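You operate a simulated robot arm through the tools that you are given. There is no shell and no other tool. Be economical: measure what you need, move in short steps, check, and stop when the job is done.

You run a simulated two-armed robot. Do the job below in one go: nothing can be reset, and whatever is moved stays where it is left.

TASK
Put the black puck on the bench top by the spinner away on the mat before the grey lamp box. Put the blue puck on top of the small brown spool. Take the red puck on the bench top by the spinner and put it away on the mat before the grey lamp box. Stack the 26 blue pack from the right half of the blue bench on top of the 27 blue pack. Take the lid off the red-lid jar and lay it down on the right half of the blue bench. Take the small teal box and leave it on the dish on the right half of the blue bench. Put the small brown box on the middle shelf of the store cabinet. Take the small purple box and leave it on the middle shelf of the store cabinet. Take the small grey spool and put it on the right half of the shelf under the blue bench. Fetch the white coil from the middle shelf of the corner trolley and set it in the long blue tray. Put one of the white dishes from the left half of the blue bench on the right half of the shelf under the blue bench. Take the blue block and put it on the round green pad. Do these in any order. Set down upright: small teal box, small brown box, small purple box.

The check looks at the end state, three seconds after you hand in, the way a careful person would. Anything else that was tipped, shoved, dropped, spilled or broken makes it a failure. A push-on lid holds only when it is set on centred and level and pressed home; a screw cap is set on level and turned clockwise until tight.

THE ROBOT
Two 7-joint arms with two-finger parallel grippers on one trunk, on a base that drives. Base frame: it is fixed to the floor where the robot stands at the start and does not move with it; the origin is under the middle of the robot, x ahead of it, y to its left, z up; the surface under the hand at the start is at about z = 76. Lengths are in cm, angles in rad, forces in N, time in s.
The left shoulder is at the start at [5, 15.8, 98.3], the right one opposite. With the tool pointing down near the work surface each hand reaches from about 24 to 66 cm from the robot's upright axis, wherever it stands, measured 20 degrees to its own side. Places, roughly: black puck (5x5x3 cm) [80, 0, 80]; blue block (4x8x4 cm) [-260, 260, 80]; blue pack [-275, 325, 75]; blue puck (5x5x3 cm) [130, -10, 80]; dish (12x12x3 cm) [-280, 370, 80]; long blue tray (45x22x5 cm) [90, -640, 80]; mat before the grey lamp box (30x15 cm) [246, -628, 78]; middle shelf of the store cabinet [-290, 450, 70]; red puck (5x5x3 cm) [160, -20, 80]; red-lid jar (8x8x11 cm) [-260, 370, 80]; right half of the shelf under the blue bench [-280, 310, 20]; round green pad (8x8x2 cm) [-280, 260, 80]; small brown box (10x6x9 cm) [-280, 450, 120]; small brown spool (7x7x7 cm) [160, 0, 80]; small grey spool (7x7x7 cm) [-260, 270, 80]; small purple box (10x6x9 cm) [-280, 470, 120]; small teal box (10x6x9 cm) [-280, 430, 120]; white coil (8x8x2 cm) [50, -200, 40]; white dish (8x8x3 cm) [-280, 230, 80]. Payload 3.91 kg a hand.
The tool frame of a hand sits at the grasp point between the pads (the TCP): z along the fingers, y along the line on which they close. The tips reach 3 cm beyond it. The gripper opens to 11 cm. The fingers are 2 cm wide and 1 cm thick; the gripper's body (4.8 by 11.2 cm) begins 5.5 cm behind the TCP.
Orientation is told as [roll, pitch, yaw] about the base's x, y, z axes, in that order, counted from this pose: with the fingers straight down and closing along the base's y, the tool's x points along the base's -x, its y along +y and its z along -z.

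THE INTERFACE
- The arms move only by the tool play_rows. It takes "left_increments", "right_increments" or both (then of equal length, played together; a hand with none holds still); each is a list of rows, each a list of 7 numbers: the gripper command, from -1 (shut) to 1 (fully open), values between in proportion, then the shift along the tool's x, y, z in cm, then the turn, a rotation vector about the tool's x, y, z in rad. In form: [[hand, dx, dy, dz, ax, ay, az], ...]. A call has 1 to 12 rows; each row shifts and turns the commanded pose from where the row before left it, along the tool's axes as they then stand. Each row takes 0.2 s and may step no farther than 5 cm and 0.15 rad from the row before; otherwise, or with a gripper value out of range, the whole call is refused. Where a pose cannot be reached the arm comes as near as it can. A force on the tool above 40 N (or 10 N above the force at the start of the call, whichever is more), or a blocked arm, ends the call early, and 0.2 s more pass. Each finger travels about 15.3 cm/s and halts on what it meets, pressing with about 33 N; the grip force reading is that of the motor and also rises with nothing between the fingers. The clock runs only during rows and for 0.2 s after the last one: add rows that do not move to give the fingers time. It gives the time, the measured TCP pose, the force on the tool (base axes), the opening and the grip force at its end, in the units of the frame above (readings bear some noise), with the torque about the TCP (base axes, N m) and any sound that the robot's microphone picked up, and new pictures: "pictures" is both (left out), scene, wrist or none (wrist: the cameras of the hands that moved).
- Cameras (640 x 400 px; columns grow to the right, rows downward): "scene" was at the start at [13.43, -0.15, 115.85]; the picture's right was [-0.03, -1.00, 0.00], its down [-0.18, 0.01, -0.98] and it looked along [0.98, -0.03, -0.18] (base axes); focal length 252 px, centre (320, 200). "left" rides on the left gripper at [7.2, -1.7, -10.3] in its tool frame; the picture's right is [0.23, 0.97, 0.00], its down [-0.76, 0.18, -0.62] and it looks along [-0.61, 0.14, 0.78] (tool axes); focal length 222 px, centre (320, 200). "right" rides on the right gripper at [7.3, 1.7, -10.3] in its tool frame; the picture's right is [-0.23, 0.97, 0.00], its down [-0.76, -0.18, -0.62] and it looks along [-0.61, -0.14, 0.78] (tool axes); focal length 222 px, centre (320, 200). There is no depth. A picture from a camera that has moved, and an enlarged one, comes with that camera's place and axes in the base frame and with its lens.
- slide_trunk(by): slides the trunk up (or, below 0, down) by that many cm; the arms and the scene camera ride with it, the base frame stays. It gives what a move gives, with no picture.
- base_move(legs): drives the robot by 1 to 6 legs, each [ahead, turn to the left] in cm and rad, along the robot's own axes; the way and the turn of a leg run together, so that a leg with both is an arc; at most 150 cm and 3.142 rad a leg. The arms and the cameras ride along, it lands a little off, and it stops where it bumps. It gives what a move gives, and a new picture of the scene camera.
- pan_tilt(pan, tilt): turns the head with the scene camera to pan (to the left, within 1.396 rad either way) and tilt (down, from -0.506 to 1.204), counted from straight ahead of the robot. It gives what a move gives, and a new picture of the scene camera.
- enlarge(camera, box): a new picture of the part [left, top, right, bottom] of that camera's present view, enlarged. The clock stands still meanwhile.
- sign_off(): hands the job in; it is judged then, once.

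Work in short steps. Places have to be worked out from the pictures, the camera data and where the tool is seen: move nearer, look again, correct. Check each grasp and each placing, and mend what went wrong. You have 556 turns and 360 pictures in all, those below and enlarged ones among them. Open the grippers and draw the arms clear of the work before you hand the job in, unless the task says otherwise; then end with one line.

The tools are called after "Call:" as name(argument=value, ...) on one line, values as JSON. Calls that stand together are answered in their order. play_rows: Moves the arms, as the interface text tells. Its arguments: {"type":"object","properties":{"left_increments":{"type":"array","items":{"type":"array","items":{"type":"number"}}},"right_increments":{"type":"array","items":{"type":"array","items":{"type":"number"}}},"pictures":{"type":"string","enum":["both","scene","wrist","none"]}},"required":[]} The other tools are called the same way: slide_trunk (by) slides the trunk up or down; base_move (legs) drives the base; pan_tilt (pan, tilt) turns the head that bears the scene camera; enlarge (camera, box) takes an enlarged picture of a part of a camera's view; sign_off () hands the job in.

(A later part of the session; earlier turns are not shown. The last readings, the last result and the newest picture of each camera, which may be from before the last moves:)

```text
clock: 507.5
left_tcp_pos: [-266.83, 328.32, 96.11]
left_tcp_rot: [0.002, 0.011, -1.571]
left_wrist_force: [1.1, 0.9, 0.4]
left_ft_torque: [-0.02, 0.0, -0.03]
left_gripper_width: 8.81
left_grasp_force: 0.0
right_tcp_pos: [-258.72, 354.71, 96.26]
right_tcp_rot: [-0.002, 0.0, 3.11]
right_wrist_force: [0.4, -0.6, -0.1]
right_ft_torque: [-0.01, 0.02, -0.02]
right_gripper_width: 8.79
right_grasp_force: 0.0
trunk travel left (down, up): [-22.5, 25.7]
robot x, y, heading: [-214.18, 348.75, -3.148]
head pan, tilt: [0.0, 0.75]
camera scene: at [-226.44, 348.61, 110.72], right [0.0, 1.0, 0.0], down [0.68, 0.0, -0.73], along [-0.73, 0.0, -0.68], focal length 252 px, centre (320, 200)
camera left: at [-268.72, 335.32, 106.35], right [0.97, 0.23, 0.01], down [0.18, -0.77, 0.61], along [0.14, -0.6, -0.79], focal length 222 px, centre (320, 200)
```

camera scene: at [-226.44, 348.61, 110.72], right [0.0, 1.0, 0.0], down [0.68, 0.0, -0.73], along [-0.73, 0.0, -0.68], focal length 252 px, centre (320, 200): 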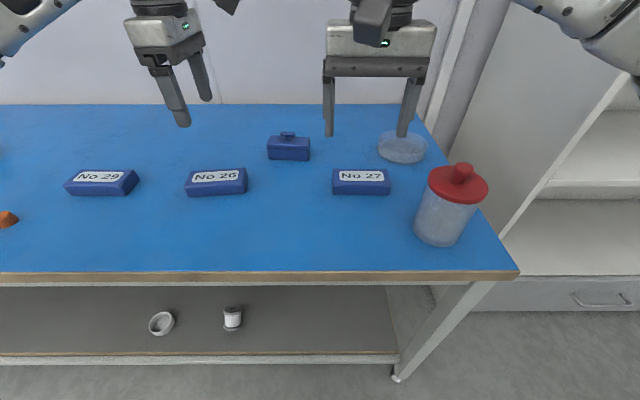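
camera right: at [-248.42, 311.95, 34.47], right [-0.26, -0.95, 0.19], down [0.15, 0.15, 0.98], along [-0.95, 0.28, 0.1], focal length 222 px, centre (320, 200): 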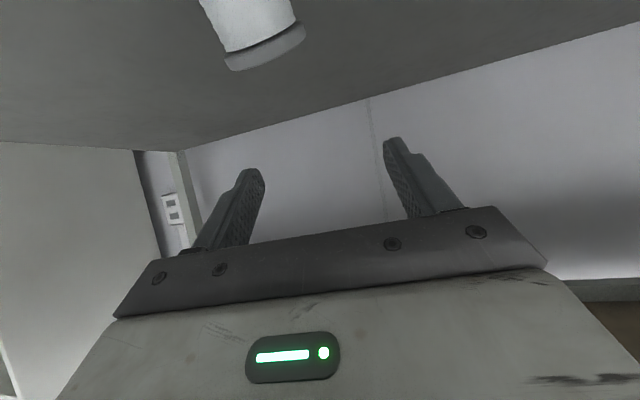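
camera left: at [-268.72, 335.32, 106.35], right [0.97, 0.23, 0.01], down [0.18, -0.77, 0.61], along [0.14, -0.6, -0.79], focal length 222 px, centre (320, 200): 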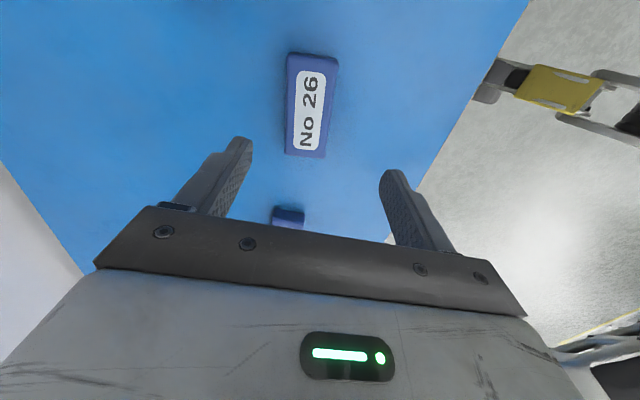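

Pack No 26 centre (−268.1,328.3), width ~5.4, turned 0.136 rad. I match the yaw, centre and descend.

Call:
play_rows(left_increments=[[0.6, 0, -1.3, 3, 0, 0, -0.136], [0.6, 0, 0, 4.5, 0, 0, 0], [0.6, 0, 0, 4.5, 0, 0, 0], [0.6, 0, 0, 3.2, 0, 0, 0], [0.6, 0, 0, 0, 0, 0, 0]], pictures="wrist")

```text
clock: 508.7
left_tcp_pos: [-268.02, 328.44, 80.57]
left_tcp_rot: [0.005, 0.012, -1.436]
left_wrist_force: [-0.9, -0.2, 0.6]
left_ft_torque: [0.0, 0.02, 0.05]
left_gripper_width: 8.79
left_grasp_force: 0.1
right_tcp_pos: [-258.76, 354.68, 96.09]
right_tcp_rot: [-0.003, 0.001, 3.111]
right_wrist_force: [0.3, -0.2, -0.2]
right_ft_torque: [0.02, 0.0, -0.02]
right_gripper_width: 8.78
right_grasp_force: 0.0
trunk travel left (down, up): [-22.5, 25.7]
robot x, y, heading: [-214.36, 348.73, -3.137]
head pan, tilt: [0.0, 0.75]
camera left: at [-270.99, 335.13, 90.9], right [0.93, 0.35, 0.01], down [0.28, -0.74, 0.61], along [0.22, -0.57, -0.79], focal length 222 px, centre (320, 200)
```

left: 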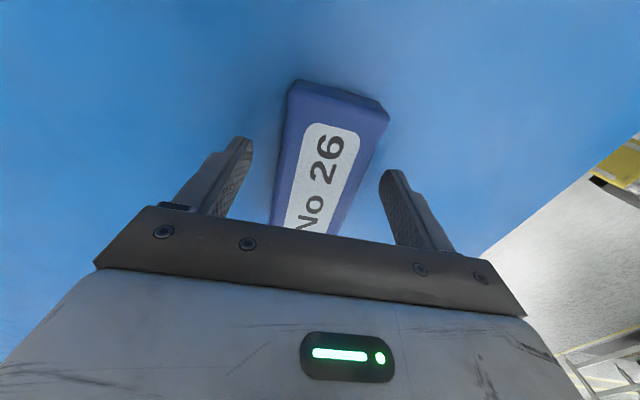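

Aligned. Down 0.6 cm and close.

Call:
play_rows(left_increments=[[0.6, 0, 0, 0.6, 0, 0, 0], [-0.3, 0, 0, 0, 0, 0, 0], [-0.3, 0, 0, 0, 0, 0, 0], [-0.3, 0, 0, 0, 0, 0, 0], [-0.3, 0, 0, 0, 0, 0, 0]], pictures="none")

```text
clock: 509.9
left_tcp_pos: [-268.24, 328.39, 79.96]
left_tcp_rot: [0.003, 0.013, -1.436]
left_wrist_force: [0.3, 0.4, 0.8]
left_ft_torque: [0.03, -0.01, -0.02]
left_gripper_width: 5.72
left_grasp_force: 32.7
right_tcp_pos: [-258.73, 354.68, 96.02]
right_tcp_rot: [-0.001, 0.0, 3.108]
right_wrist_force: [0.8, -0.3, 0.4]
right_ft_torque: [0.01, 0.01, 0.02]
right_gripper_width: 8.8
right_grasp_force: 0.0
trunk travel left (down, up): [-22.5, 25.7]
robot x, y, heading: [-214.43, 348.41, -3.139]
head pan, tilt: [0.0, 0.75]
```

Gripped at 5.7 cm. I lift it, and draw the right hand back out of the way.

Call:
play_rows(left_increments=[[-0.3, 0, 0, -3, 0, 0, 0], [-0.3, 0, 0, -4.5, 0, 0, 0], [-0.3, 0, 0, -4.5, 0, 0, 0], [-0.3, 0, 0, 0, 0, 0, 0], [-0.3, 0, 0, 0, 0, 0, 0]], right_increments=[[0.6, 4.5, 0, 0, 0, 0, 0], [0.6, 4.5, 0, -1, 0, 0, 0], [0.6, 4.5, 0, -1, 0, 0, 0], [0.6, 4.5, -1, -2, 0, 0, 0], [0.6, 0, -2, -2, 0, 0, 0]], pictures="none")

Call:
enlarge(camera="scene", box=[170, 100, 500, 290])

```text
refused: row 4 steps farther than a row can; nothing moved
```

```text
1.94 times, centred on (335, 195) of scene
camera zoom: at [-226.44, 348.61, 110.72], right [0.0, 1.0, 0.0], down [0.68, 0.0, -0.73], along [-0.73, 0.0, -0.68], focal length 490 px, centre (291, 210)
```

zoom: 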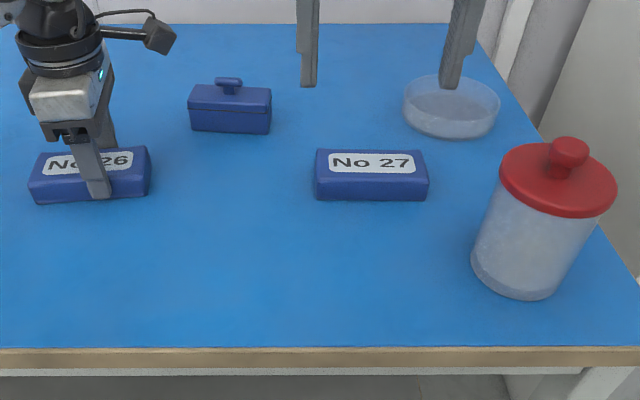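

No 27 centre (−267.2,357.0), top z≈79.3. Redo the lift with a smaller right-hand step.

Call:
play_rows(left_increments=[[-0.3, 0, 0, -3, 0, 0, 0], [-0.3, 0, 0, -4.5, 0, 0, 0], [-0.3, 0, 0, -4.5, 0, 0, 0], [-0.3, 0, 0, 0, 0, 0, 0], [-0.3, 0, 0, 0, 0, 0, 0]], right_increments=[[0.6, 4.5, 0, 0, 0, 0, 0], [0.6, 4.5, 0, -1, 0, 0, 0], [0.6, 4.5, 0, -1, 0, 0, 0], [0.6, 4, -1, -2, 0, 0, 0], [0.6, 0, -2, -2, 0, 0, 0]], pictures="none")

Call:
play_rows(left_increments=[[-0.3, 4.6, 0.8, 0, 0, 0, 0], [-0.3, 4.6, 0.8, 0, 0, 0, 0], [-0.3, 4.6, 0.8, 0, 0, 0, 0], [-0.3, 4.6, 0.8, 0, 0, 0, 0], [-0.3, 4.6, 0.8, 0, 0, 0, 0], [-0.3, 4.6, 0.8, 0, 0, 0, 0], [-0.3, 1.3, 0.2, 0, 0, 0, 0], [-0.3, 0, 0, 0, 0, 0, 0.136], [-0.3, 0, 0, 0, 0, 0, 0]], pictures="both")

```text
clock: 511.1
left_tcp_pos: [-268.37, 328.25, 92.18]
left_tcp_rot: [0.005, 0.012, -1.438]
left_wrist_force: [0.2, 0.0, -1.3]
left_ft_torque: [0.02, 0.01, 0.02]
left_gripper_width: 5.72
left_grasp_force: 32.8
right_tcp_pos: [-241.41, 357.02, 102.42]
right_tcp_rot: [-0.005, 0.0, 3.111]
right_wrist_force: [0.6, -0.1, 0.3]
right_ft_torque: [0.01, 0.03, 0.01]
right_gripper_width: 8.78
right_grasp_force: 0.0
trunk travel left (down, up): [-22.5, 25.7]
robot x, y, heading: [-214.06, 348.41, -3.142]
head pan, tilt: [0.0, 0.75]
```

```text
clock: 513.1
left_tcp_pos: [-266.89, 357.43, 92.56]
left_tcp_rot: [0.001, 0.011, -1.575]
left_wrist_force: [0.4, 0.2, -0.6]
left_ft_torque: [0.0, 0.01, 0.0]
left_gripper_width: 5.72
left_grasp_force: 33.4
right_tcp_pos: [-241.41, 357.02, 102.42]
right_tcp_rot: [-0.002, 0.0, 3.11]
right_wrist_force: [-0.4, -0.1, -0.3]
right_ft_torque: [-0.03, 0.02, -0.02]
right_gripper_width: 8.83
right_grasp_force: 0.1
trunk travel left (down, up): [-22.5, 25.7]
robot x, y, heading: [-214.8, 348.13, -3.143]
head pan, tilt: [0.0, 0.75]
camera scene: at [-226.44, 348.62, 110.72], right [0.0, 1.0, 0.0], down [0.68, 0.0, -0.73], along [-0.73, 0.0, -0.68], focal length 252 px, centre (320, 200)
camera left: at [-268.89, 364.53, 103.02], right [0.97, 0.22, 0.0], down [0.17, -0.77, 0.61], along [0.14, -0.6, -0.79], focal length 222 px, centre (320, 200)
```

scene: 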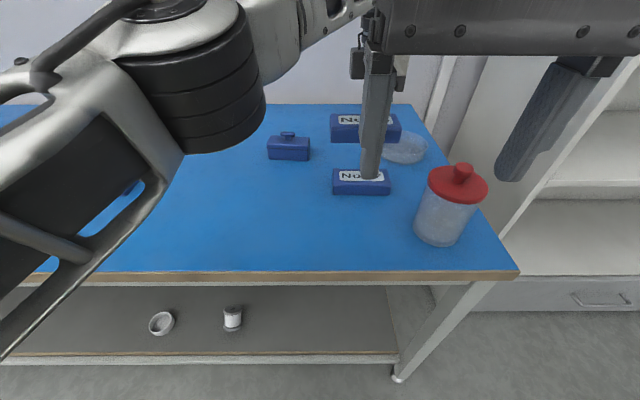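
left: 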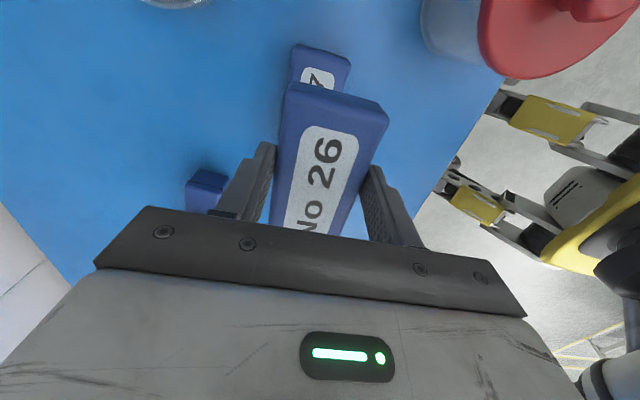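

Well aligned (ends differ by 0.4 cm). I shift 0.4 cm, lower to just above No 27, then in small steps.

Call:
play_rows(left_increments=[[-0.3, 0.4, -0.2, 4, 0, 0, 0], [-0.3, 0, 0, 4, 0, 0, 0], [-0.3, 0, 0, 0.8, 0, 0, 0], [-0.3, 0, 0, 0.3, 0, 0, 0], [-0.3, 0, 0, 0.2, 0, 0, 0], [-0.3, 0, 0, 0, 0, 0, 0]], pictures="wrist")

Call:
enlarge(camera="scene", box=[280, 110, 440, 220])

```text
clock: 514.5
left_tcp_pos: [-267.29, 358.1, 83.18]
left_tcp_rot: [0.001, 0.012, -1.571]
left_wrist_force: [0.1, -0.7, -1.5]
left_ft_torque: [0.04, 0.01, -0.03]
left_gripper_width: 5.7
left_grasp_force: 33.3
right_tcp_pos: [-241.42, 357.01, 102.37]
right_tcp_rot: [-0.001, 0.0, 3.109]
right_wrist_force: [-0.3, -0.1, 0.4]
right_ft_torque: [0.0, -0.01, 0.0]
right_gripper_width: 8.82
right_grasp_force: 0.0
trunk travel left (down, up): [-22.5, 25.7]
robot x, y, heading: [-214.58, 348.34, -3.141]
head pan, tilt: [0.0, 0.75]
camera left: at [-269.15, 365.17, 93.49], right [0.97, 0.22, 0.01], down [0.17, -0.77, 0.61], along [0.14, -0.6, -0.79], focal length 222 px, centre (320, 200)
```

left: 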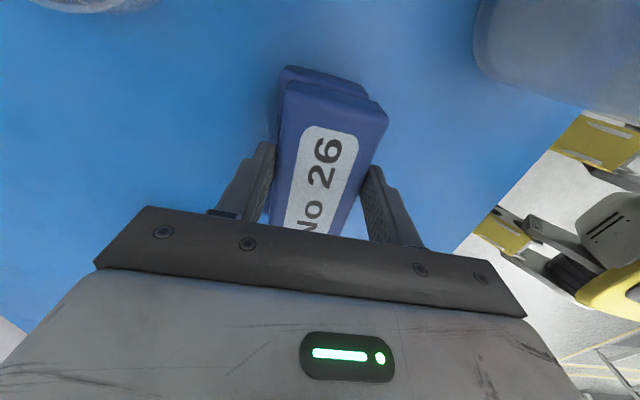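

```text
3.64 times, centred on (360, 165) of scene
camera zoom: at [-226.44, 348.62, 110.72], right [0.0, 1.0, 0.0], down [0.68, 0.0, -0.73], along [-0.73, 0.0, -0.68], focal length 918 px, centre (174, 327)
```

zoom: 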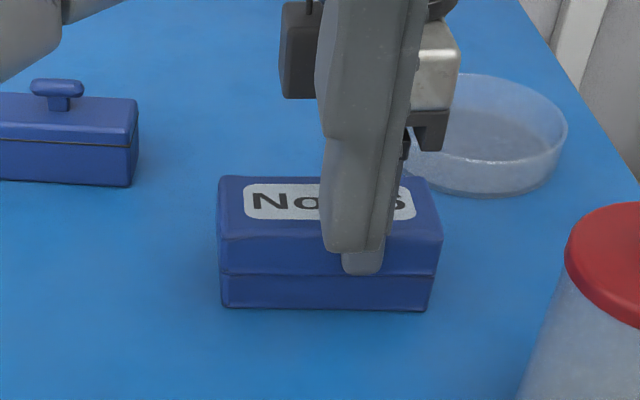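

Nicely stacked alignment. I lower to contact and release.

Call:
play_rows(left_increments=[[-0.3, 0, 0, 0.15, 0, 0, 0], [-0.3, 0, 0, 0.15, 0, 0, 0], [-0.3, 0, 0, 0.15, 0, 0, 0], [-0.3, 0, 0, 0, 0, 0, 0]], pictures="none")

```text
clock: 515.5
left_tcp_pos: [-267.09, 358.25, 83.07]
left_tcp_rot: [-0.003, 0.013, -1.572]
left_wrist_force: [-3.1, 3.2, 16.5]
left_ft_torque: [-0.25, 0.15, -0.09]
left_gripper_width: 5.71
left_grasp_force: 32.4
right_tcp_pos: [-241.35, 356.99, 102.39]
right_tcp_rot: [-0.001, -0.001, 3.108]
right_wrist_force: [-0.5, 0.0, 1.0]
right_ft_torque: [0.0, 0.0, -0.02]
right_gripper_width: 8.8
right_grasp_force: 0.1
trunk travel left (down, up): [-22.5, 25.7]
robot x, y, heading: [-214.33, 348.34, -3.136]
head pan, tilt: [0.0, 0.75]
```

Call:
play_rows(left_increments=[[-0.3, 0, 0, -0.2, 0, 0, 0], [0.1, 0, 0, 0, 0, 0, 0], [0.25, 0, 0, 0, 0, 0, 0], [0.25, 0, 0, 0, 0, 0, 0], [0.25, 0, 0, -1, 0, 0, 0], [0.25, 0, 0, -4, 0, 0, 0], [0.25, 0, 0, -4.5, 0, 0, 0], [0.25, 0, 0, -4.5, 0, 0, 0], [0.25, -4.5, 0, 0, 0, 0, 0], [0.25, -4.5, 0, 0, 0, 0, 0], [0.25, -4.5, 0, 0, 0, 0, 0], [0.25, -4.5, 0, 0, 0, 0, 0]], pictures="scene")

```text
clock: 518.1
left_tcp_pos: [-266.1, 338.62, 96.54]
left_tcp_rot: [0.002, 0.012, -1.572]
left_wrist_force: [-0.5, -0.6, -0.5]
left_ft_torque: [-0.02, 0.0, -0.01]
left_gripper_width: 6.9
left_grasp_force: 0.1
left hand out of reach, approached as far as the arm can: row 7, 8
right_tcp_pos: [-241.45, 357.04, 102.24]
right_tcp_rot: [-0.003, 0.001, 3.112]
right_wrist_force: [0.0, -0.3, 0.7]
right_ft_torque: [0.0, 0.0, 0.0]
right_gripper_width: 8.82
right_grasp_force: 0.2
trunk travel left (down, up): [-22.5, 25.7]
robot x, y, heading: [-214.28, 348.24, -3.14]
head pan, tilt: [0.0, 0.75]
camera scene: at [-226.44, 348.59, 110.72], right [0.0, 1.0, 0.0], down [0.68, 0.0, -0.73], along [-0.73, 0.0, -0.68], focal length 252 px, centre (320, 200)
```

scene: 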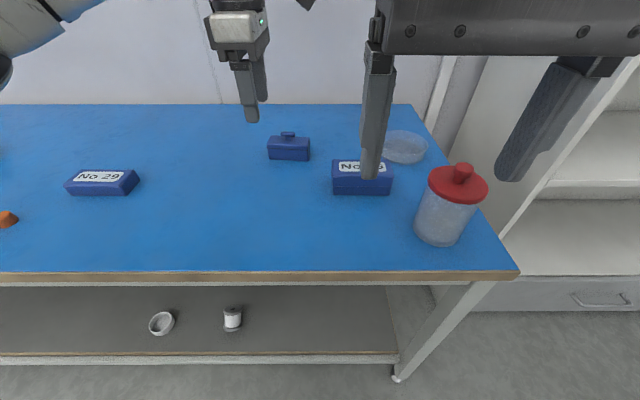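

Pack stacked. Now the jar lid: I bring the right hand near above the knob for a wrist view.

Call:
play_rows(right_increments=[[0.2, -3.35, -2.9, 0, 0, 0, 0], [0.2, -3.35, -2.9, 0, 0, 0, 0], [0.2, -3.35, -2.9, 0, 0, 0, 0], [0.2, -3.35, -2.9, 0, 0, 0, 0], [0.2, 0, 0, 0, 0, 0, 0]], pictures="both")

```text
clock: 519.3
left_tcp_pos: [-266.17, 338.58, 96.43]
left_tcp_rot: [0.0, 0.012, -1.572]
left_wrist_force: [0.2, -0.3, 0.4]
left_ft_torque: [-0.01, 0.01, -0.02]
left_gripper_width: 6.89
left_grasp_force: 0.1
right_tcp_pos: [-254.33, 369.3, 101.79]
right_tcp_rot: [-0.003, 0.0, 3.11]
right_wrist_force: [1.1, 0.1, -0.9]
right_ft_torque: [0.02, -0.02, 0.01]
right_gripper_width: 6.63
right_grasp_force: 0.0
trunk travel left (down, up): [-22.5, 25.7]
robot x, y, heading: [-214.63, 348.43, -3.142]
head pan, tilt: [0.0, 0.75]
camera scene: at [-226.44, 348.62, 110.72], right [0.0, 1.0, 0.0], down [0.68, 0.0, -0.73], along [-0.73, 0.0, -0.68], focal length 252 px, centre (320, 200)
camera right: at [-247.22, 367.24, 112.16], right [-0.26, -0.97, 0.0], down [-0.76, 0.2, 0.62], along [-0.6, 0.16, -0.78], focal length 222 px, centre (320, 200)
```

scene: 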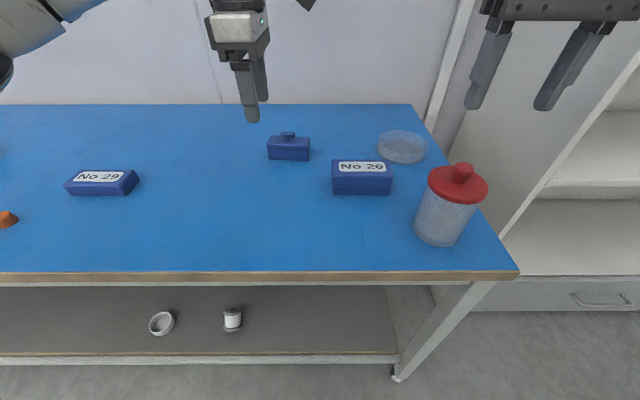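
right: 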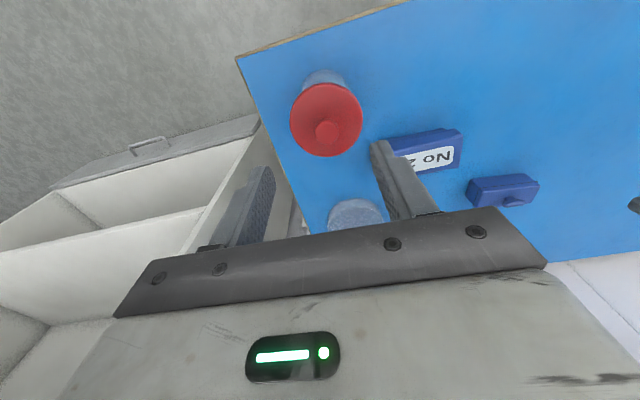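

Lid centre (−255.4,368.8), disc z≈87, knob on top. I descend with the fingertips just above the disc and grip the knob.

Call:
play_rows(right_increments=[[0.0, -1.2, 0.5, 3, 0, 0, 0], [0.0, 0, 0, 4, 0, 0, 0], [0.0, 0, 0, 3.4, 0, 0, 0], [0.0, 0, 0, 0, 0, 0, 0]], pictures="both")

```text
clock: 520.3
left_tcp_pos: [-266.18, 338.54, 96.57]
left_tcp_rot: [0.003, 0.012, -1.572]
left_wrist_force: [0.0, 0.1, 0.1]
left_ft_torque: [-0.01, 0.0, 0.02]
left_gripper_width: 6.85
left_grasp_force: 0.1
right_tcp_pos: [-255.49, 368.99, 91.61]
right_tcp_rot: [-0.002, 0.001, 3.108]
right_wrist_force: [-0.1, 0.3, 0.5]
right_ft_torque: [-0.03, 0.04, 0.03]
right_gripper_width: 5.49
right_grasp_force: 0.0
trunk travel left (down, up): [-22.5, 25.7]
robot x, y, heading: [-214.35, 348.74, -3.142]
head pan, tilt: [0.0, 0.75]
camera scene: at [-226.44, 348.62, 110.72], right [0.0, 1.0, 0.0], down [0.68, 0.0, -0.73], along [-0.73, 0.0, -0.68], focal length 252 px, centre (320, 200)
camera right: at [-248.32, 366.88, 101.86], right [-0.26, -0.97, 0.0], down [-0.76, 0.2, 0.62], along [-0.6, 0.16, -0.78], focal length 222 px, centre (320, 200)
```

scene: 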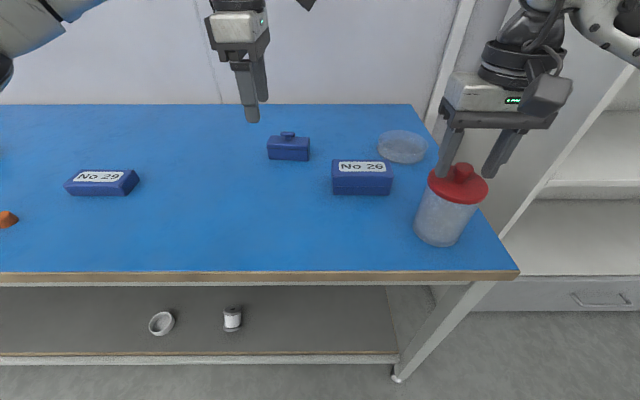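
right: 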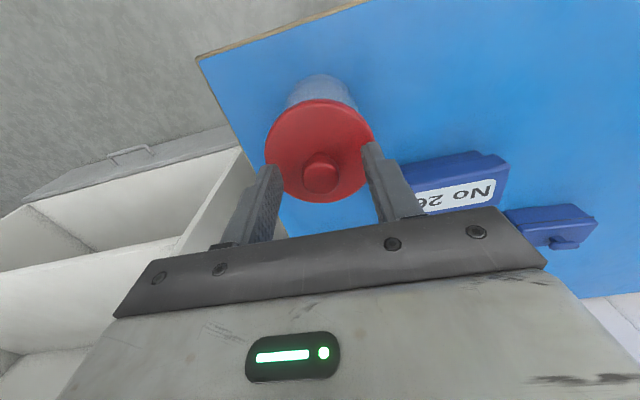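

Knob centred between the fingers. I lower 0.9 cm and close gently on the knob.

Call:
play_rows(right_increments=[[0.0, 0, 0, 0.5, 0, 0, 0], [0.0, 0, 0, 0.4, 0, 0, 0], [-0.9, 0, 0, 0, 0, 0, 0], [-0.9, 0, 0, 0, 0, 0, 0], [-0.9, 0, 0, 0, 0, 0, 0]], pictures="wrist")

```text
clock: 521.5
left_tcp_pos: [-266.08, 338.69, 96.63]
left_tcp_rot: [0.002, 0.012, -1.572]
left_wrist_force: [-0.3, -1.3, -0.3]
left_ft_torque: [-0.02, -0.02, 0.0]
left_gripper_width: 6.88
left_grasp_force: 0.1
right_tcp_pos: [-255.42, 368.9, 90.87]
right_tcp_rot: [-0.001, 0.0, 3.111]
right_wrist_force: [0.4, -0.7, 0.2]
right_ft_torque: [-0.02, -0.02, 0.04]
right_gripper_width: 2.42
right_grasp_force: 33.5
trunk travel left (down, up): [-22.5, 25.7]
robot x, y, heading: [-214.31, 348.35, -3.144]
head pan, tilt: [0.0, 0.75]
heard: snap
camera right: at [-248.25, 366.81, 101.13], right [-0.26, -0.97, 0.0], down [-0.76, 0.2, 0.62], along [-0.6, 0.16, -0.78], focal length 222 px, centre (320, 200)
```

right: 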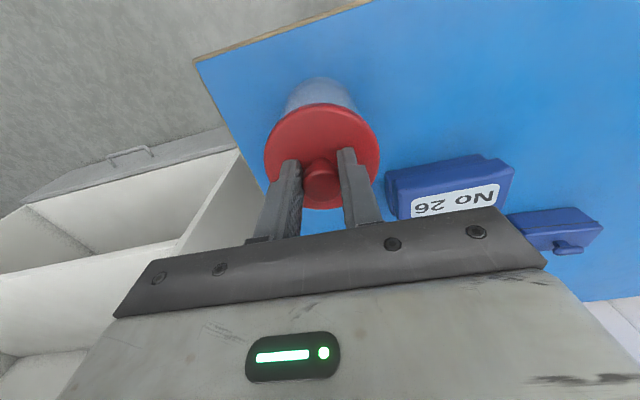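

Knob gripped and a "snap" was heard – probably the lid coming free. I lift slowly and watch the jar.

Call:
play_rows(right_increments=[[-0.9, 0, 0, -0.3, 0, 0, 0], [-0.9, 0, 0, -0.3, 0, 0, 0], [-0.9, 0, 0, -0.4, 0, 0, 0], [-0.9, 0, 0, -0.5, 0, 0, 0], [-0.9, 0, 0, -0.5, 0, 0, 0], [-0.9, 0, 0, 0, 0, 0, 0]], pictures="both")

```text
clock: 522.9
left_tcp_pos: [-266.14, 338.63, 96.56]
left_tcp_rot: [0.001, 0.013, -1.573]
left_wrist_force: [-0.7, -0.5, 0.5]
left_ft_torque: [0.01, -0.01, -0.01]
left_gripper_width: 6.87
left_grasp_force: 0.0
right_tcp_pos: [-255.2, 368.62, 92.9]
right_tcp_rot: [-0.002, 0.0, 3.11]
right_wrist_force: [0.2, 0.4, -1.1]
right_ft_torque: [-0.03, 0.04, -0.02]
right_gripper_width: 2.41
right_grasp_force: 32.4
trunk travel left (down, up): [-22.5, 25.7]
robot x, y, heading: [-214.7, 348.46, -3.14]
head pan, tilt: [0.0, 0.75]
camera scene: at [-226.44, 348.61, 110.72], right [0.0, 1.0, 0.0], down [0.68, 0.0, -0.73], along [-0.73, 0.0, -0.68], focal length 252 px, centre (320, 200)
camera right: at [-248.14, 366.54, 103.24], right [-0.26, -0.97, 0.0], down [-0.76, 0.2, 0.62], along [-0.6, 0.16, -0.78], focal length 222 px, centre (320, 200)
```

scene: 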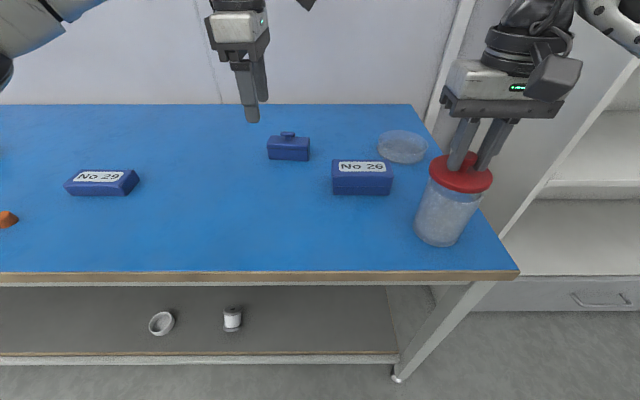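
right: 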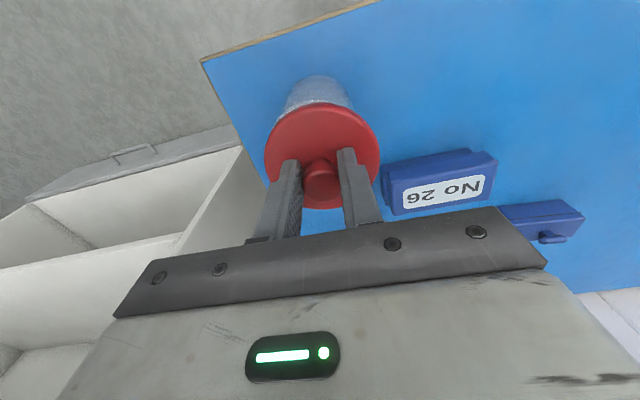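

The lid is off and the jar stands. I lift the lid higher and clear the left hand to the side.

Call:
play_rows(right_increments=[[-0.9, 0, 0, -2, 0, 0, 0], [-0.9, 0, 0, -3, 0, 0, 0], [-0.9, 0, 0, -2, 0, 0, 0], [-0.9, 0, 0, 0, 0, 0, 0], [-0.9, 0, 0, 0, 0, 0, 0]], left_increments=[[0.25, -4, 2.5, 0, 0, 0, 0], [0.25, -4, 2.5, 0, 0, 0, 0], [0.25, -4, 2.5, 0, 0, 0, 0], [0.25, -4, 2.5, 0, 0, 0, 0], [0.25, -3, 2.5, 0, 0, 0, 0]], pictures="none")

Call:
play_rows(right_increments=[[-0.9, -0.3, 4.7, 0, 0, 0, 0], [-0.9, -0.3, 4.7, 0, 0, 0, 0], [-0.9, -0.3, 4.7, 0, 0, 0, 0], [-0.9, -0.3, 4.7, 0, 0, 0, 0], [-0.9, -0.3, 4.7, 0, 0, 0, 0], [-0.9, -0.3, 4.5, 0, 0, 0, 0], [-0.9, 0, 0, 4, 0, 0, 0], [-0.9, 0, 0, 4, 0, 0, 0], [-0.9, 0, 0, 4, 0, 0, 0]], pictures="both")

```text
clock: 524.1
left_tcp_pos: [-253.54, 319.4, 96.33]
left_tcp_rot: [0.002, 0.011, -1.575]
left_wrist_force: [-1.0, -1.1, 0.3]
left_ft_torque: [0.01, 0.01, 0.01]
left_gripper_width: 6.88
left_grasp_force: 0.0
right_tcp_pos: [-255.4, 368.76, 99.8]
right_tcp_rot: [-0.001, 0.0, 3.11]
right_wrist_force: [-0.5, 0.2, -0.7]
right_ft_torque: [0.0, -0.01, -0.02]
right_gripper_width: 2.4
right_grasp_force: 33.5
trunk travel left (down, up): [-22.5, 25.7]
robot x, y, heading: [-214.42, 348.64, -3.141]
head pan, tilt: [0.0, 0.75]
```

```text
clock: 526.1
left_tcp_pos: [-253.66, 319.54, 96.33]
left_tcp_rot: [0.002, 0.013, -1.572]
left_wrist_force: [-0.3, 0.0, -0.5]
left_ft_torque: [-0.01, 0.01, 0.03]
left_gripper_width: 6.9
left_grasp_force: 0.1
right_tcp_pos: [-258.16, 340.91, 88.02]
right_tcp_rot: [-0.002, 0.001, 3.109]
right_wrist_force: [0.3, 0.3, 0.2]
right_ft_torque: [0.0, -0.01, -0.01]
right_gripper_width: 2.44
right_grasp_force: 33.0
trunk travel left (down, up): [-22.5, 25.7]
robot x, y, heading: [-214.58, 348.46, -3.139]
head pan, tilt: [0.0, 0.75]
camera scene: at [-226.44, 348.61, 110.72], right [0.0, 1.0, 0.0], down [0.68, 0.0, -0.73], along [-0.73, 0.0, -0.68], focal length 252 px, centre (320, 200)
camera right: at [-251.0, 338.89, 98.28], right [-0.26, -0.97, 0.0], down [-0.76, 0.2, 0.62], along [-0.6, 0.16, -0.78], focal length 222 px, centre (320, 200)
```

scene: 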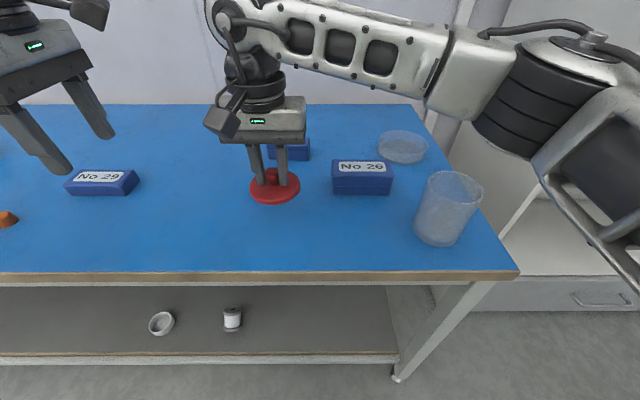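
right: 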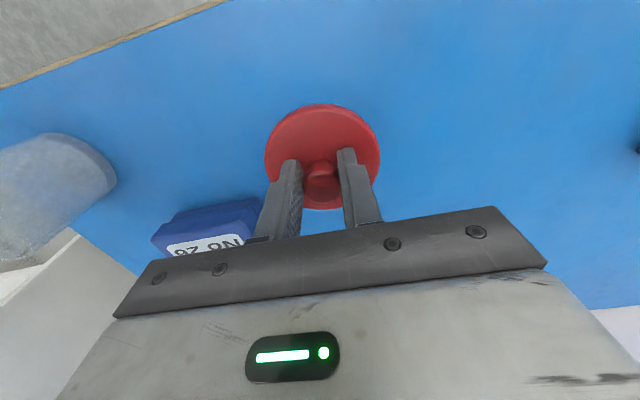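

Free spot. I lower the lid until contact.

Call:
play_rows(right_increments=[[-0.9, 0, 0, 3, 0, 0, 0], [-0.9, 0, 0, 1.5, 0, 0, 0], [-0.9, 0, 0, 0.4, 0, 0, 0], [-0.9, 0, 0, 0.3, 0, 0, 0], [-0.9, 0, 0, 0.3, 0, 0, 0], [-0.9, 0, 0, 0.3, 0, 0, 0], [-0.9, 0, 0, 0.3, 0, 0, 0], [-0.9, 0, 0, 0.3, 0, 0, 0], [-0.9, 0, 0, 0, 0, 0, 0]], pictures="none")

```text
clock: 528.1
left_tcp_pos: [-253.79, 319.58, 96.38]
left_tcp_rot: [0.003, 0.013, -1.572]
left_wrist_force: [-0.4, 0.3, -0.2]
left_ft_torque: [0.0, 0.04, 0.02]
left_gripper_width: 6.9
left_grasp_force: 0.1
right_tcp_pos: [-258.06, 340.84, 81.4]
right_tcp_rot: [-0.003, 0.0, 3.111]
right_wrist_force: [-0.4, 0.1, -0.9]
right_ft_torque: [-0.01, 0.02, 0.02]
right_gripper_width: 2.44
right_grasp_force: 32.9
trunk travel left (down, up): [-22.5, 25.7]
robot x, y, heading: [-214.15, 348.22, -3.142]
head pan, tilt: [0.0, 0.75]
```

Call:
play_rows(right_increments=[[-0.9, 0, 0, 0.2, 0, 0, 0], [-0.9, 0, 0, 0.2, 0, 0, 0], [-0.9, 0, 0, 0.2, 0, 0, 0], [-0.9, 0, 0, 0.2, 0, 0, 0], [-0.9, 0, 0, 0.2, 0, 0, 0], [-0.9, 0, 0, 0, 0, 0, 0]], pictures="wrist")

```text
clock: 529.5
left_tcp_pos: [-253.76, 319.48, 96.36]
left_tcp_rot: [0.002, 0.012, -1.573]
left_wrist_force: [-0.7, 0.2, 0.0]
left_ft_torque: [0.01, 0.03, -0.01]
left_gripper_width: 6.88
left_grasp_force: 0.0
right_tcp_pos: [-258.12, 340.85, 80.48]
right_tcp_rot: [-0.002, -0.001, 3.108]
right_wrist_force: [0.9, -0.1, 6.6]
right_ft_torque: [-0.02, -0.01, 0.01]
right_gripper_width: 2.41
right_grasp_force: 32.9
trunk travel left (down, up): [-22.5, 25.7]
robot x, y, heading: [-214.21, 348.67, -3.14]
head pan, tilt: [0.0, 0.75]
camera right: at [-250.98, 338.85, 90.72], right [-0.26, -0.97, 0.0], down [-0.75, 0.2, 0.62], along [-0.6, 0.16, -0.78], focal length 222 px, centre (320, 200)
```

right: 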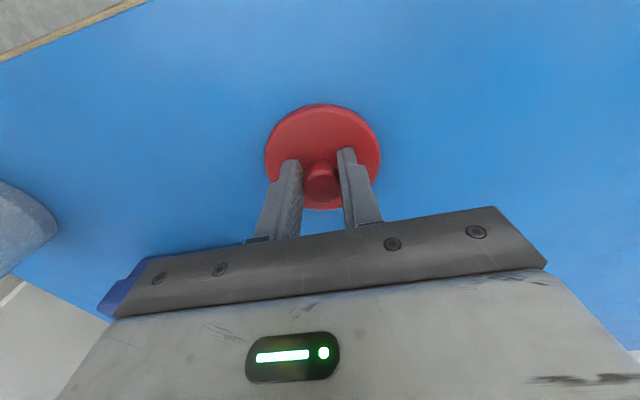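

Contact. Release and lift away, retreating to the robot.

Call:
play_rows(right_increments=[[-0.5, 0, 0, 0, 0, 0, 0], [-0.1, 0, 0, 0, 0, 0, 0], [-0.1, 0, 0, 0, 0, 0, 0], [-0.1, 0, 0, -1, 0, 0, 0], [-0.1, 0, 0, -4, 0, 0, 0], [-0.1, 0, 0, -4.5, 0, 0, 0], [-0.1, 0, 0, -4.5, 0, 0, 0], [-0.1, 3.5, -2.5, -2, 0, 0, 0], [-0.1, 3.5, -3, 0, 0, 0, 0], [-0.1, 3.5, -3, 0, 0, 0, 0], [-0.1, 3.5, -3, 0, 0, 0, 0]], left_increments=[[0.25, 0, 0, 0, 0, 0, 0], [0.25, 0, 0, 0, 0, 0, 0.149], [0.25, 0, 0, 0, 0, 0, 0.149], [0.25, 0, 0, 0, 0, 0, 0.149], [0.25, 0, 0, 0, 0, 0, 0.149], [0.25, 0, 0, 0, 0, 0, 0.149], [0.25, 0, 0, 0, 0, 0, 0.149], [0.25, 0, 0, 0, 0, 0, 0.149], [0.25, 0, 0, 0, 0, 0, 0.149], [0.25, 0, 0, 0, 0, 0, 0.149], [0.25, 0, 0, 0, 0, 0, 0.149]], pictures="scene")

```text
clock: 531.9
left_tcp_pos: [-253.72, 319.83, 96.37]
left_tcp_rot: [-0.011, 0.003, -3.067]
left_wrist_force: [0.1, 0.1, 0.1]
left_ft_torque: [0.03, 0.02, 0.01]
left_gripper_width: 6.87
left_grasp_force: 0.0
right_tcp_pos: [-243.48, 352.2, 96.23]
right_tcp_rot: [-0.004, 0.0, 3.109]
right_wrist_force: [-0.3, -1.0, -0.4]
right_ft_torque: [0.0, -0.03, 0.02]
right_gripper_width: 4.97
right_grasp_force: 0.1
trunk travel left (down, up): [-22.5, 25.7]
robot x, y, heading: [-214.32, 348.33, -3.143]
head pan, tilt: [0.0, 0.75]
camera scene: at [-226.43, 348.63, 110.72], right [0.0, 1.0, 0.0], down [0.68, 0.0, -0.73], along [-0.73, 0.0, -0.68], focal length 252 px, centre (320, 200)
```

scene: 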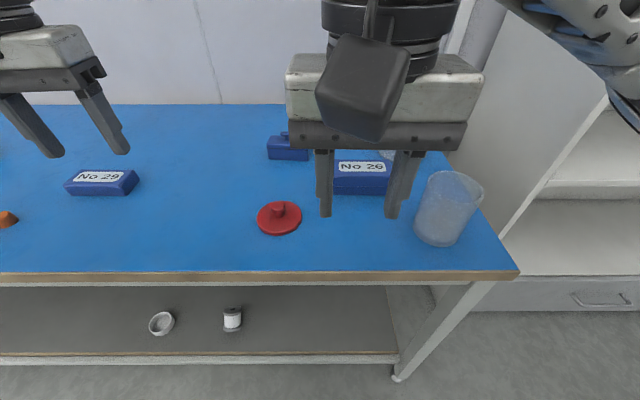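

Lid lies on the right half of the bench. Next the cabinet: I back off, drive to y≈450 and face it.

Call:
base_move(legs=[[-28, 0], [0, -1.571], [100, 0], [0, 1.571]])

Call:
pan_tilt(pan=0, tilt=0.2)

```text
clock: 546.3
left_tcp_pos: [-226.66, 423.39, 96.3]
left_tcp_rot: [-0.012, 0.003, -3.104]
left_wrist_force: [0.2, -0.5, -0.5]
left_ft_torque: [0.0, 0.01, 0.0]
left_gripper_width: 6.86
left_grasp_force: 0.1
right_tcp_pos: [-214.84, 455.34, 96.36]
right_tcp_rot: [-0.001, 0.001, 3.068]
right_wrist_force: [-0.5, 0.4, 0.6]
right_ft_torque: [-0.02, -0.02, -0.01]
right_gripper_width: 4.94
right_grasp_force: 0.0
trunk travel left (down, up): [-22.5, 25.7]
robot x, y, heading: [-185.99, 450.68, 3.1]
head pan, tilt: [0.0, 0.75]
camera scene: at [-198.09, 451.22, 110.72], right [0.04, 1.0, 0.0], down [0.68, -0.03, -0.73], along [-0.73, 0.03, -0.68], focal length 252 px, centre (320, 200)
```

scene: 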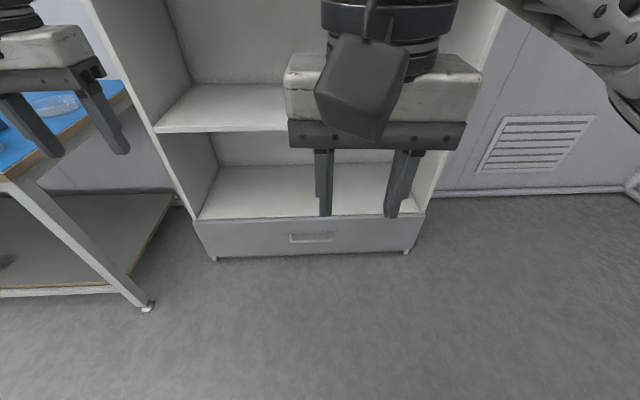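

```text
clock: 547.3
left_tcp_pos: [-226.55, 423.41, 96.28]
left_tcp_rot: [-0.014, 0.006, -3.104]
left_wrist_force: [-0.5, 0.2, 0.0]
left_ft_torque: [-0.01, 0.02, 0.01]
left_gripper_width: 6.88
left_grasp_force: 0.0
right_tcp_pos: [-215.0, 455.44, 96.2]
right_tcp_rot: [-0.002, 0.001, 3.067]
right_wrist_force: [-1.4, -0.5, 0.1]
right_ft_torque: [-0.01, 0.0, -0.03]
right_gripper_width: 4.97
right_grasp_force: 0.0
trunk travel left (down, up): [-22.5, 25.7]
robot x, y, heading: [-186.0, 450.63, 3.097]
head pan, tilt: [0.0, 0.201]
camera scene: at [-199.12, 451.27, 115.68], right [0.04, 1.0, 0.0], down [0.2, -0.01, -0.98], along [-0.98, 0.04, -0.2], focal length 252 px, centre (320, 200)
```

scene: 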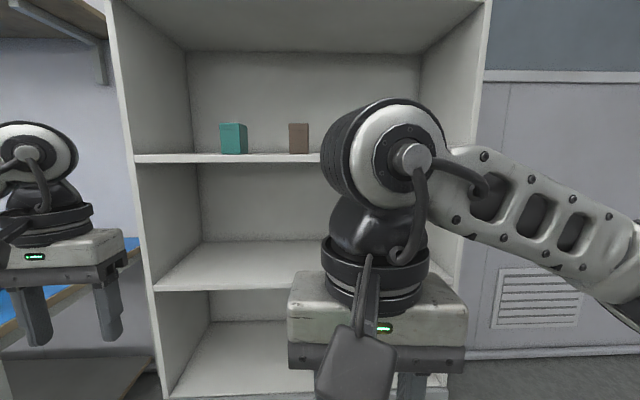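

Cabinet: upper shelf z≈113, middle shelf z≈73, front edge x≈−271, y 404–496. Teal ≈(−280,427), brown ≈(−280,448), 6 cm wide in y. I raise the trunk and move to y≈438.

Call:
slide_trunk(by=24)

Call:
base_move(legs=[[0, 0.6], [23, 0], [0, -0.555]])

Call:
pan_tilt(pan=0, tilt=0.4)

```text
clock: 549.8
left_tcp_pos: [-226.53, 423.35, 120.25]
left_tcp_rot: [-0.011, 0.004, -3.105]
left_wrist_force: [-0.3, -0.3, 0.0]
left_ft_torque: [-0.01, -0.01, 0.0]
left_gripper_width: 6.85
left_grasp_force: 0.0
right_tcp_pos: [-214.97, 455.32, 120.3]
right_tcp_rot: [-0.002, 0.0, 3.069]
right_wrist_force: [0.9, 0.8, 1.3]
right_ft_torque: [0.02, -0.01, 0.03]
right_gripper_width: 4.95
right_grasp_force: 0.2
trunk travel left (down, up): [-46.5, 1.7]
robot x, y, heading: [-186.25, 450.48, 3.105]
head pan, tilt: [0.0, 0.201]
```

```text
clock: 554.7
left_tcp_pos: [-243.94, 408.06, 120.19]
left_tcp_rot: [-0.012, 0.003, -3.033]
left_wrist_force: [-0.3, -0.4, -0.6]
left_ft_torque: [-0.06, 0.0, -0.01]
left_gripper_width: 6.85
left_grasp_force: 0.1
right_tcp_pos: [-234.73, 440.74, 120.26]
right_tcp_rot: [-0.001, 0.001, 3.139]
right_wrist_force: [-0.4, -0.1, 1.2]
right_ft_torque: [-0.01, 0.01, 0.02]
right_gripper_width: 4.93
right_grasp_force: 0.0
trunk travel left (down, up): [-46.5, 1.7]
robot x, y, heading: [-205.52, 438.09, -3.109]
head pan, tilt: [0.0, 0.201]
camera scene: at [-218.62, 437.78, 139.68], right [-0.03, 1.0, 0.0], down [0.2, 0.01, -0.98], along [-0.98, -0.03, -0.2], focal length 252 px, centre (320, 200)
```

scene: 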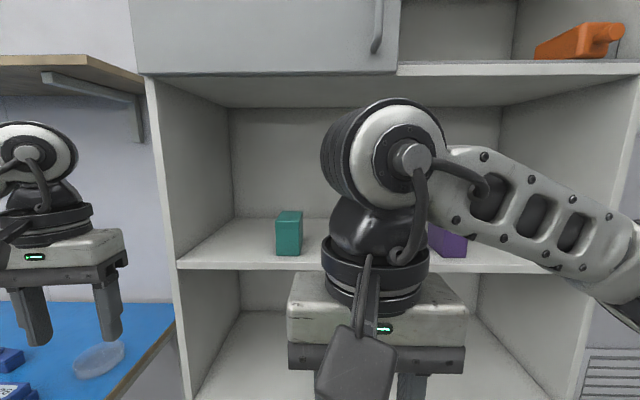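

```text
clock: 555.5
left_tcp_pos: [-244.01, 407.99, 120.31]
left_tcp_rot: [-0.012, 0.003, -3.031]
left_wrist_force: [-0.1, 0.5, 0.0]
left_ft_torque: [0.0, -0.01, -0.03]
left_gripper_width: 6.89
left_grasp_force: 0.1
right_tcp_pos: [-234.69, 440.6, 120.4]
right_tcp_rot: [-0.001, 0.0, 3.141]
right_wrist_force: [0.5, 0.0, 0.3]
right_ft_torque: [0.02, -0.05, 0.0]
right_gripper_width: 4.99
right_grasp_force: 0.0
trunk travel left (down, up): [-46.5, 1.7]
robot x, y, heading: [-205.59, 437.94, -3.113]
head pan, tilt: [0.0, 0.4]
camera scene: at [-218.55, 437.74, 137.84], right [-0.03, 1.0, 0.0], down [0.39, 0.01, -0.92], along [-0.92, -0.03, -0.39], focal length 252 px, centre (320, 200)
```

scene: 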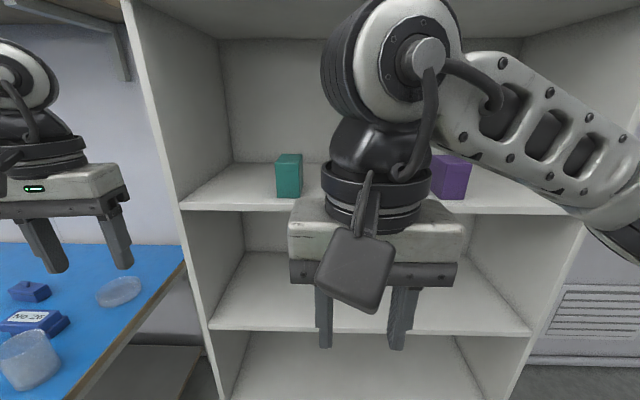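

The hands go between: left to y≈427.8 for teal, right to y≈448 for brown, both at z≈119.8 and opened 9.5 cm, in front of the shelf.

Call:
play_rows(left_increments=[[0.73, -0.76, -4.06, 0, 0, 0, 0], [0.73, -0.76, -4.06, 0, 0, 0, 0], [0.73, -0.76, -4.06, 0, 0, 0, 0], [0.73, -0.76, -4.06, 0, 0, 0, 0], [0.73, -0.76, -4.06, 0.4, 0, 0, 0.11]], right_increments=[[0.73, -2, -1.9, 0, 0, 0, 0], [0.73, -2, -1.9, 0, 0, 0, 0], [0.73, -2, -1.9, 0, 0, 0, 0], [0.73, -2, -1.9, 0, 0, 0, 0], [0.73, 0, 0, 0.5, 0, 0, 0]], pictures="both")

```text
clock: 556.7
left_tcp_pos: [-250.3, 427.95, 119.88]
left_tcp_rot: [-0.01, 0.001, 3.139]
left_wrist_force: [-0.3, 0.1, -0.1]
left_ft_torque: [0.02, 0.01, -0.01]
left_gripper_width: 9.53
left_grasp_force: 0.1
right_tcp_pos: [-242.77, 448.48, 119.91]
right_tcp_rot: [-0.001, 0.0, 3.14]
right_wrist_force: [0.2, 0.0, -0.5]
right_ft_torque: [0.0, 0.0, 0.01]
right_gripper_width: 9.48
right_grasp_force: 0.1
trunk travel left (down, up): [-46.5, 1.7]
robot x, y, heading: [-205.35, 438.16, -3.112]
head pan, tilt: [0.0, 0.4]
camera scene: at [-218.59, 437.82, 137.83], right [-0.03, 1.0, 0.0], down [0.39, 0.01, -0.92], along [-0.92, -0.03, -0.39], focal length 252 px, centre (320, 200)
camera right: at [-235.55, 446.7, 130.2], right [-0.23, -0.97, 0.0], down [-0.76, 0.18, 0.62], along [-0.61, 0.14, -0.78], focal length 222 px, centre (320, 200)
camera left: at [-243.2, 429.33, 130.2], right [0.23, -0.97, -0.01], down [-0.76, -0.18, 0.62], along [-0.61, -0.13, -0.79], focal length 222 px, centre (320, 200)
```

scene: 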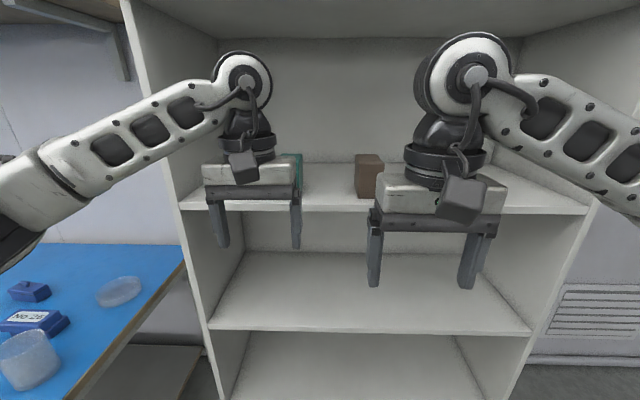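
right: 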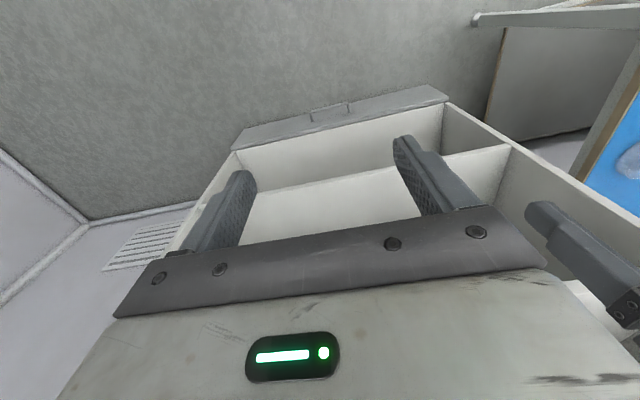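
left: 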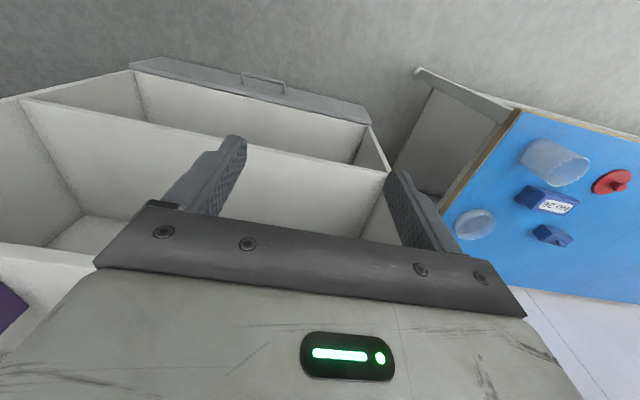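

Positions match (teal y 427.8, brown y 448.7). With the arms folded the elbows stick out, so I first extend both to ~60 cm ahead, still outside the cabinet.

Call:
play_rows(left_increments=[[0.73, -3.7, 0, 0, 0, 0, 0], [0.73, -3.7, 0, 0, 0, 0, 0], [0.73, -3.7, 0, 0, 0, 0, 0], [0.73, -3.6, 0, 0, 0, 0, 0], [0.73, 0, 0, 0, 0, 0, 0]], right_increments=[[0.73, -4.6, 0, 0, 0, 0, 0], [0.73, -4.6, 0, 0, 0, 0, 0], [0.73, -4.6, 0, 0, 0, 0, 0], [0.73, -4.6, 0, 0, 0, 0, 0], [0.73, -3.5, 0, 0, 0, 0, 0]], pictures="scene")

```text
clock: 557.9
left_tcp_pos: [-264.51, 427.5, 119.95]
left_tcp_rot: [-0.011, 0.0, 3.14]
left_wrist_force: [0.5, -0.1, -0.4]
left_ft_torque: [0.07, 0.01, 0.02]
left_gripper_width: 9.52
left_grasp_force: 0.1
right_tcp_pos: [-264.6, 447.96, 120.2]
right_tcp_rot: [-0.005, 0.0, -3.139]
right_wrist_force: [0.4, 0.0, -0.4]
right_ft_torque: [0.03, -0.01, -0.01]
right_gripper_width: 9.53
right_grasp_force: 0.3
trunk travel left (down, up): [-46.5, 1.7]
robot x, y, heading: [-205.62, 438.19, -3.114]
head pan, tilt: [0.0, 0.4]
camera scene: at [-218.58, 437.53, 137.82], right [-0.03, 1.0, 0.0], down [0.39, 0.01, -0.92], along [-0.92, -0.03, -0.39], focal length 252 px, centre (320, 200)
```

scene: 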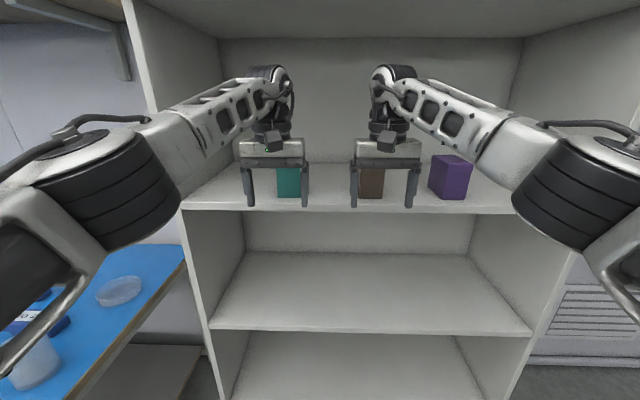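

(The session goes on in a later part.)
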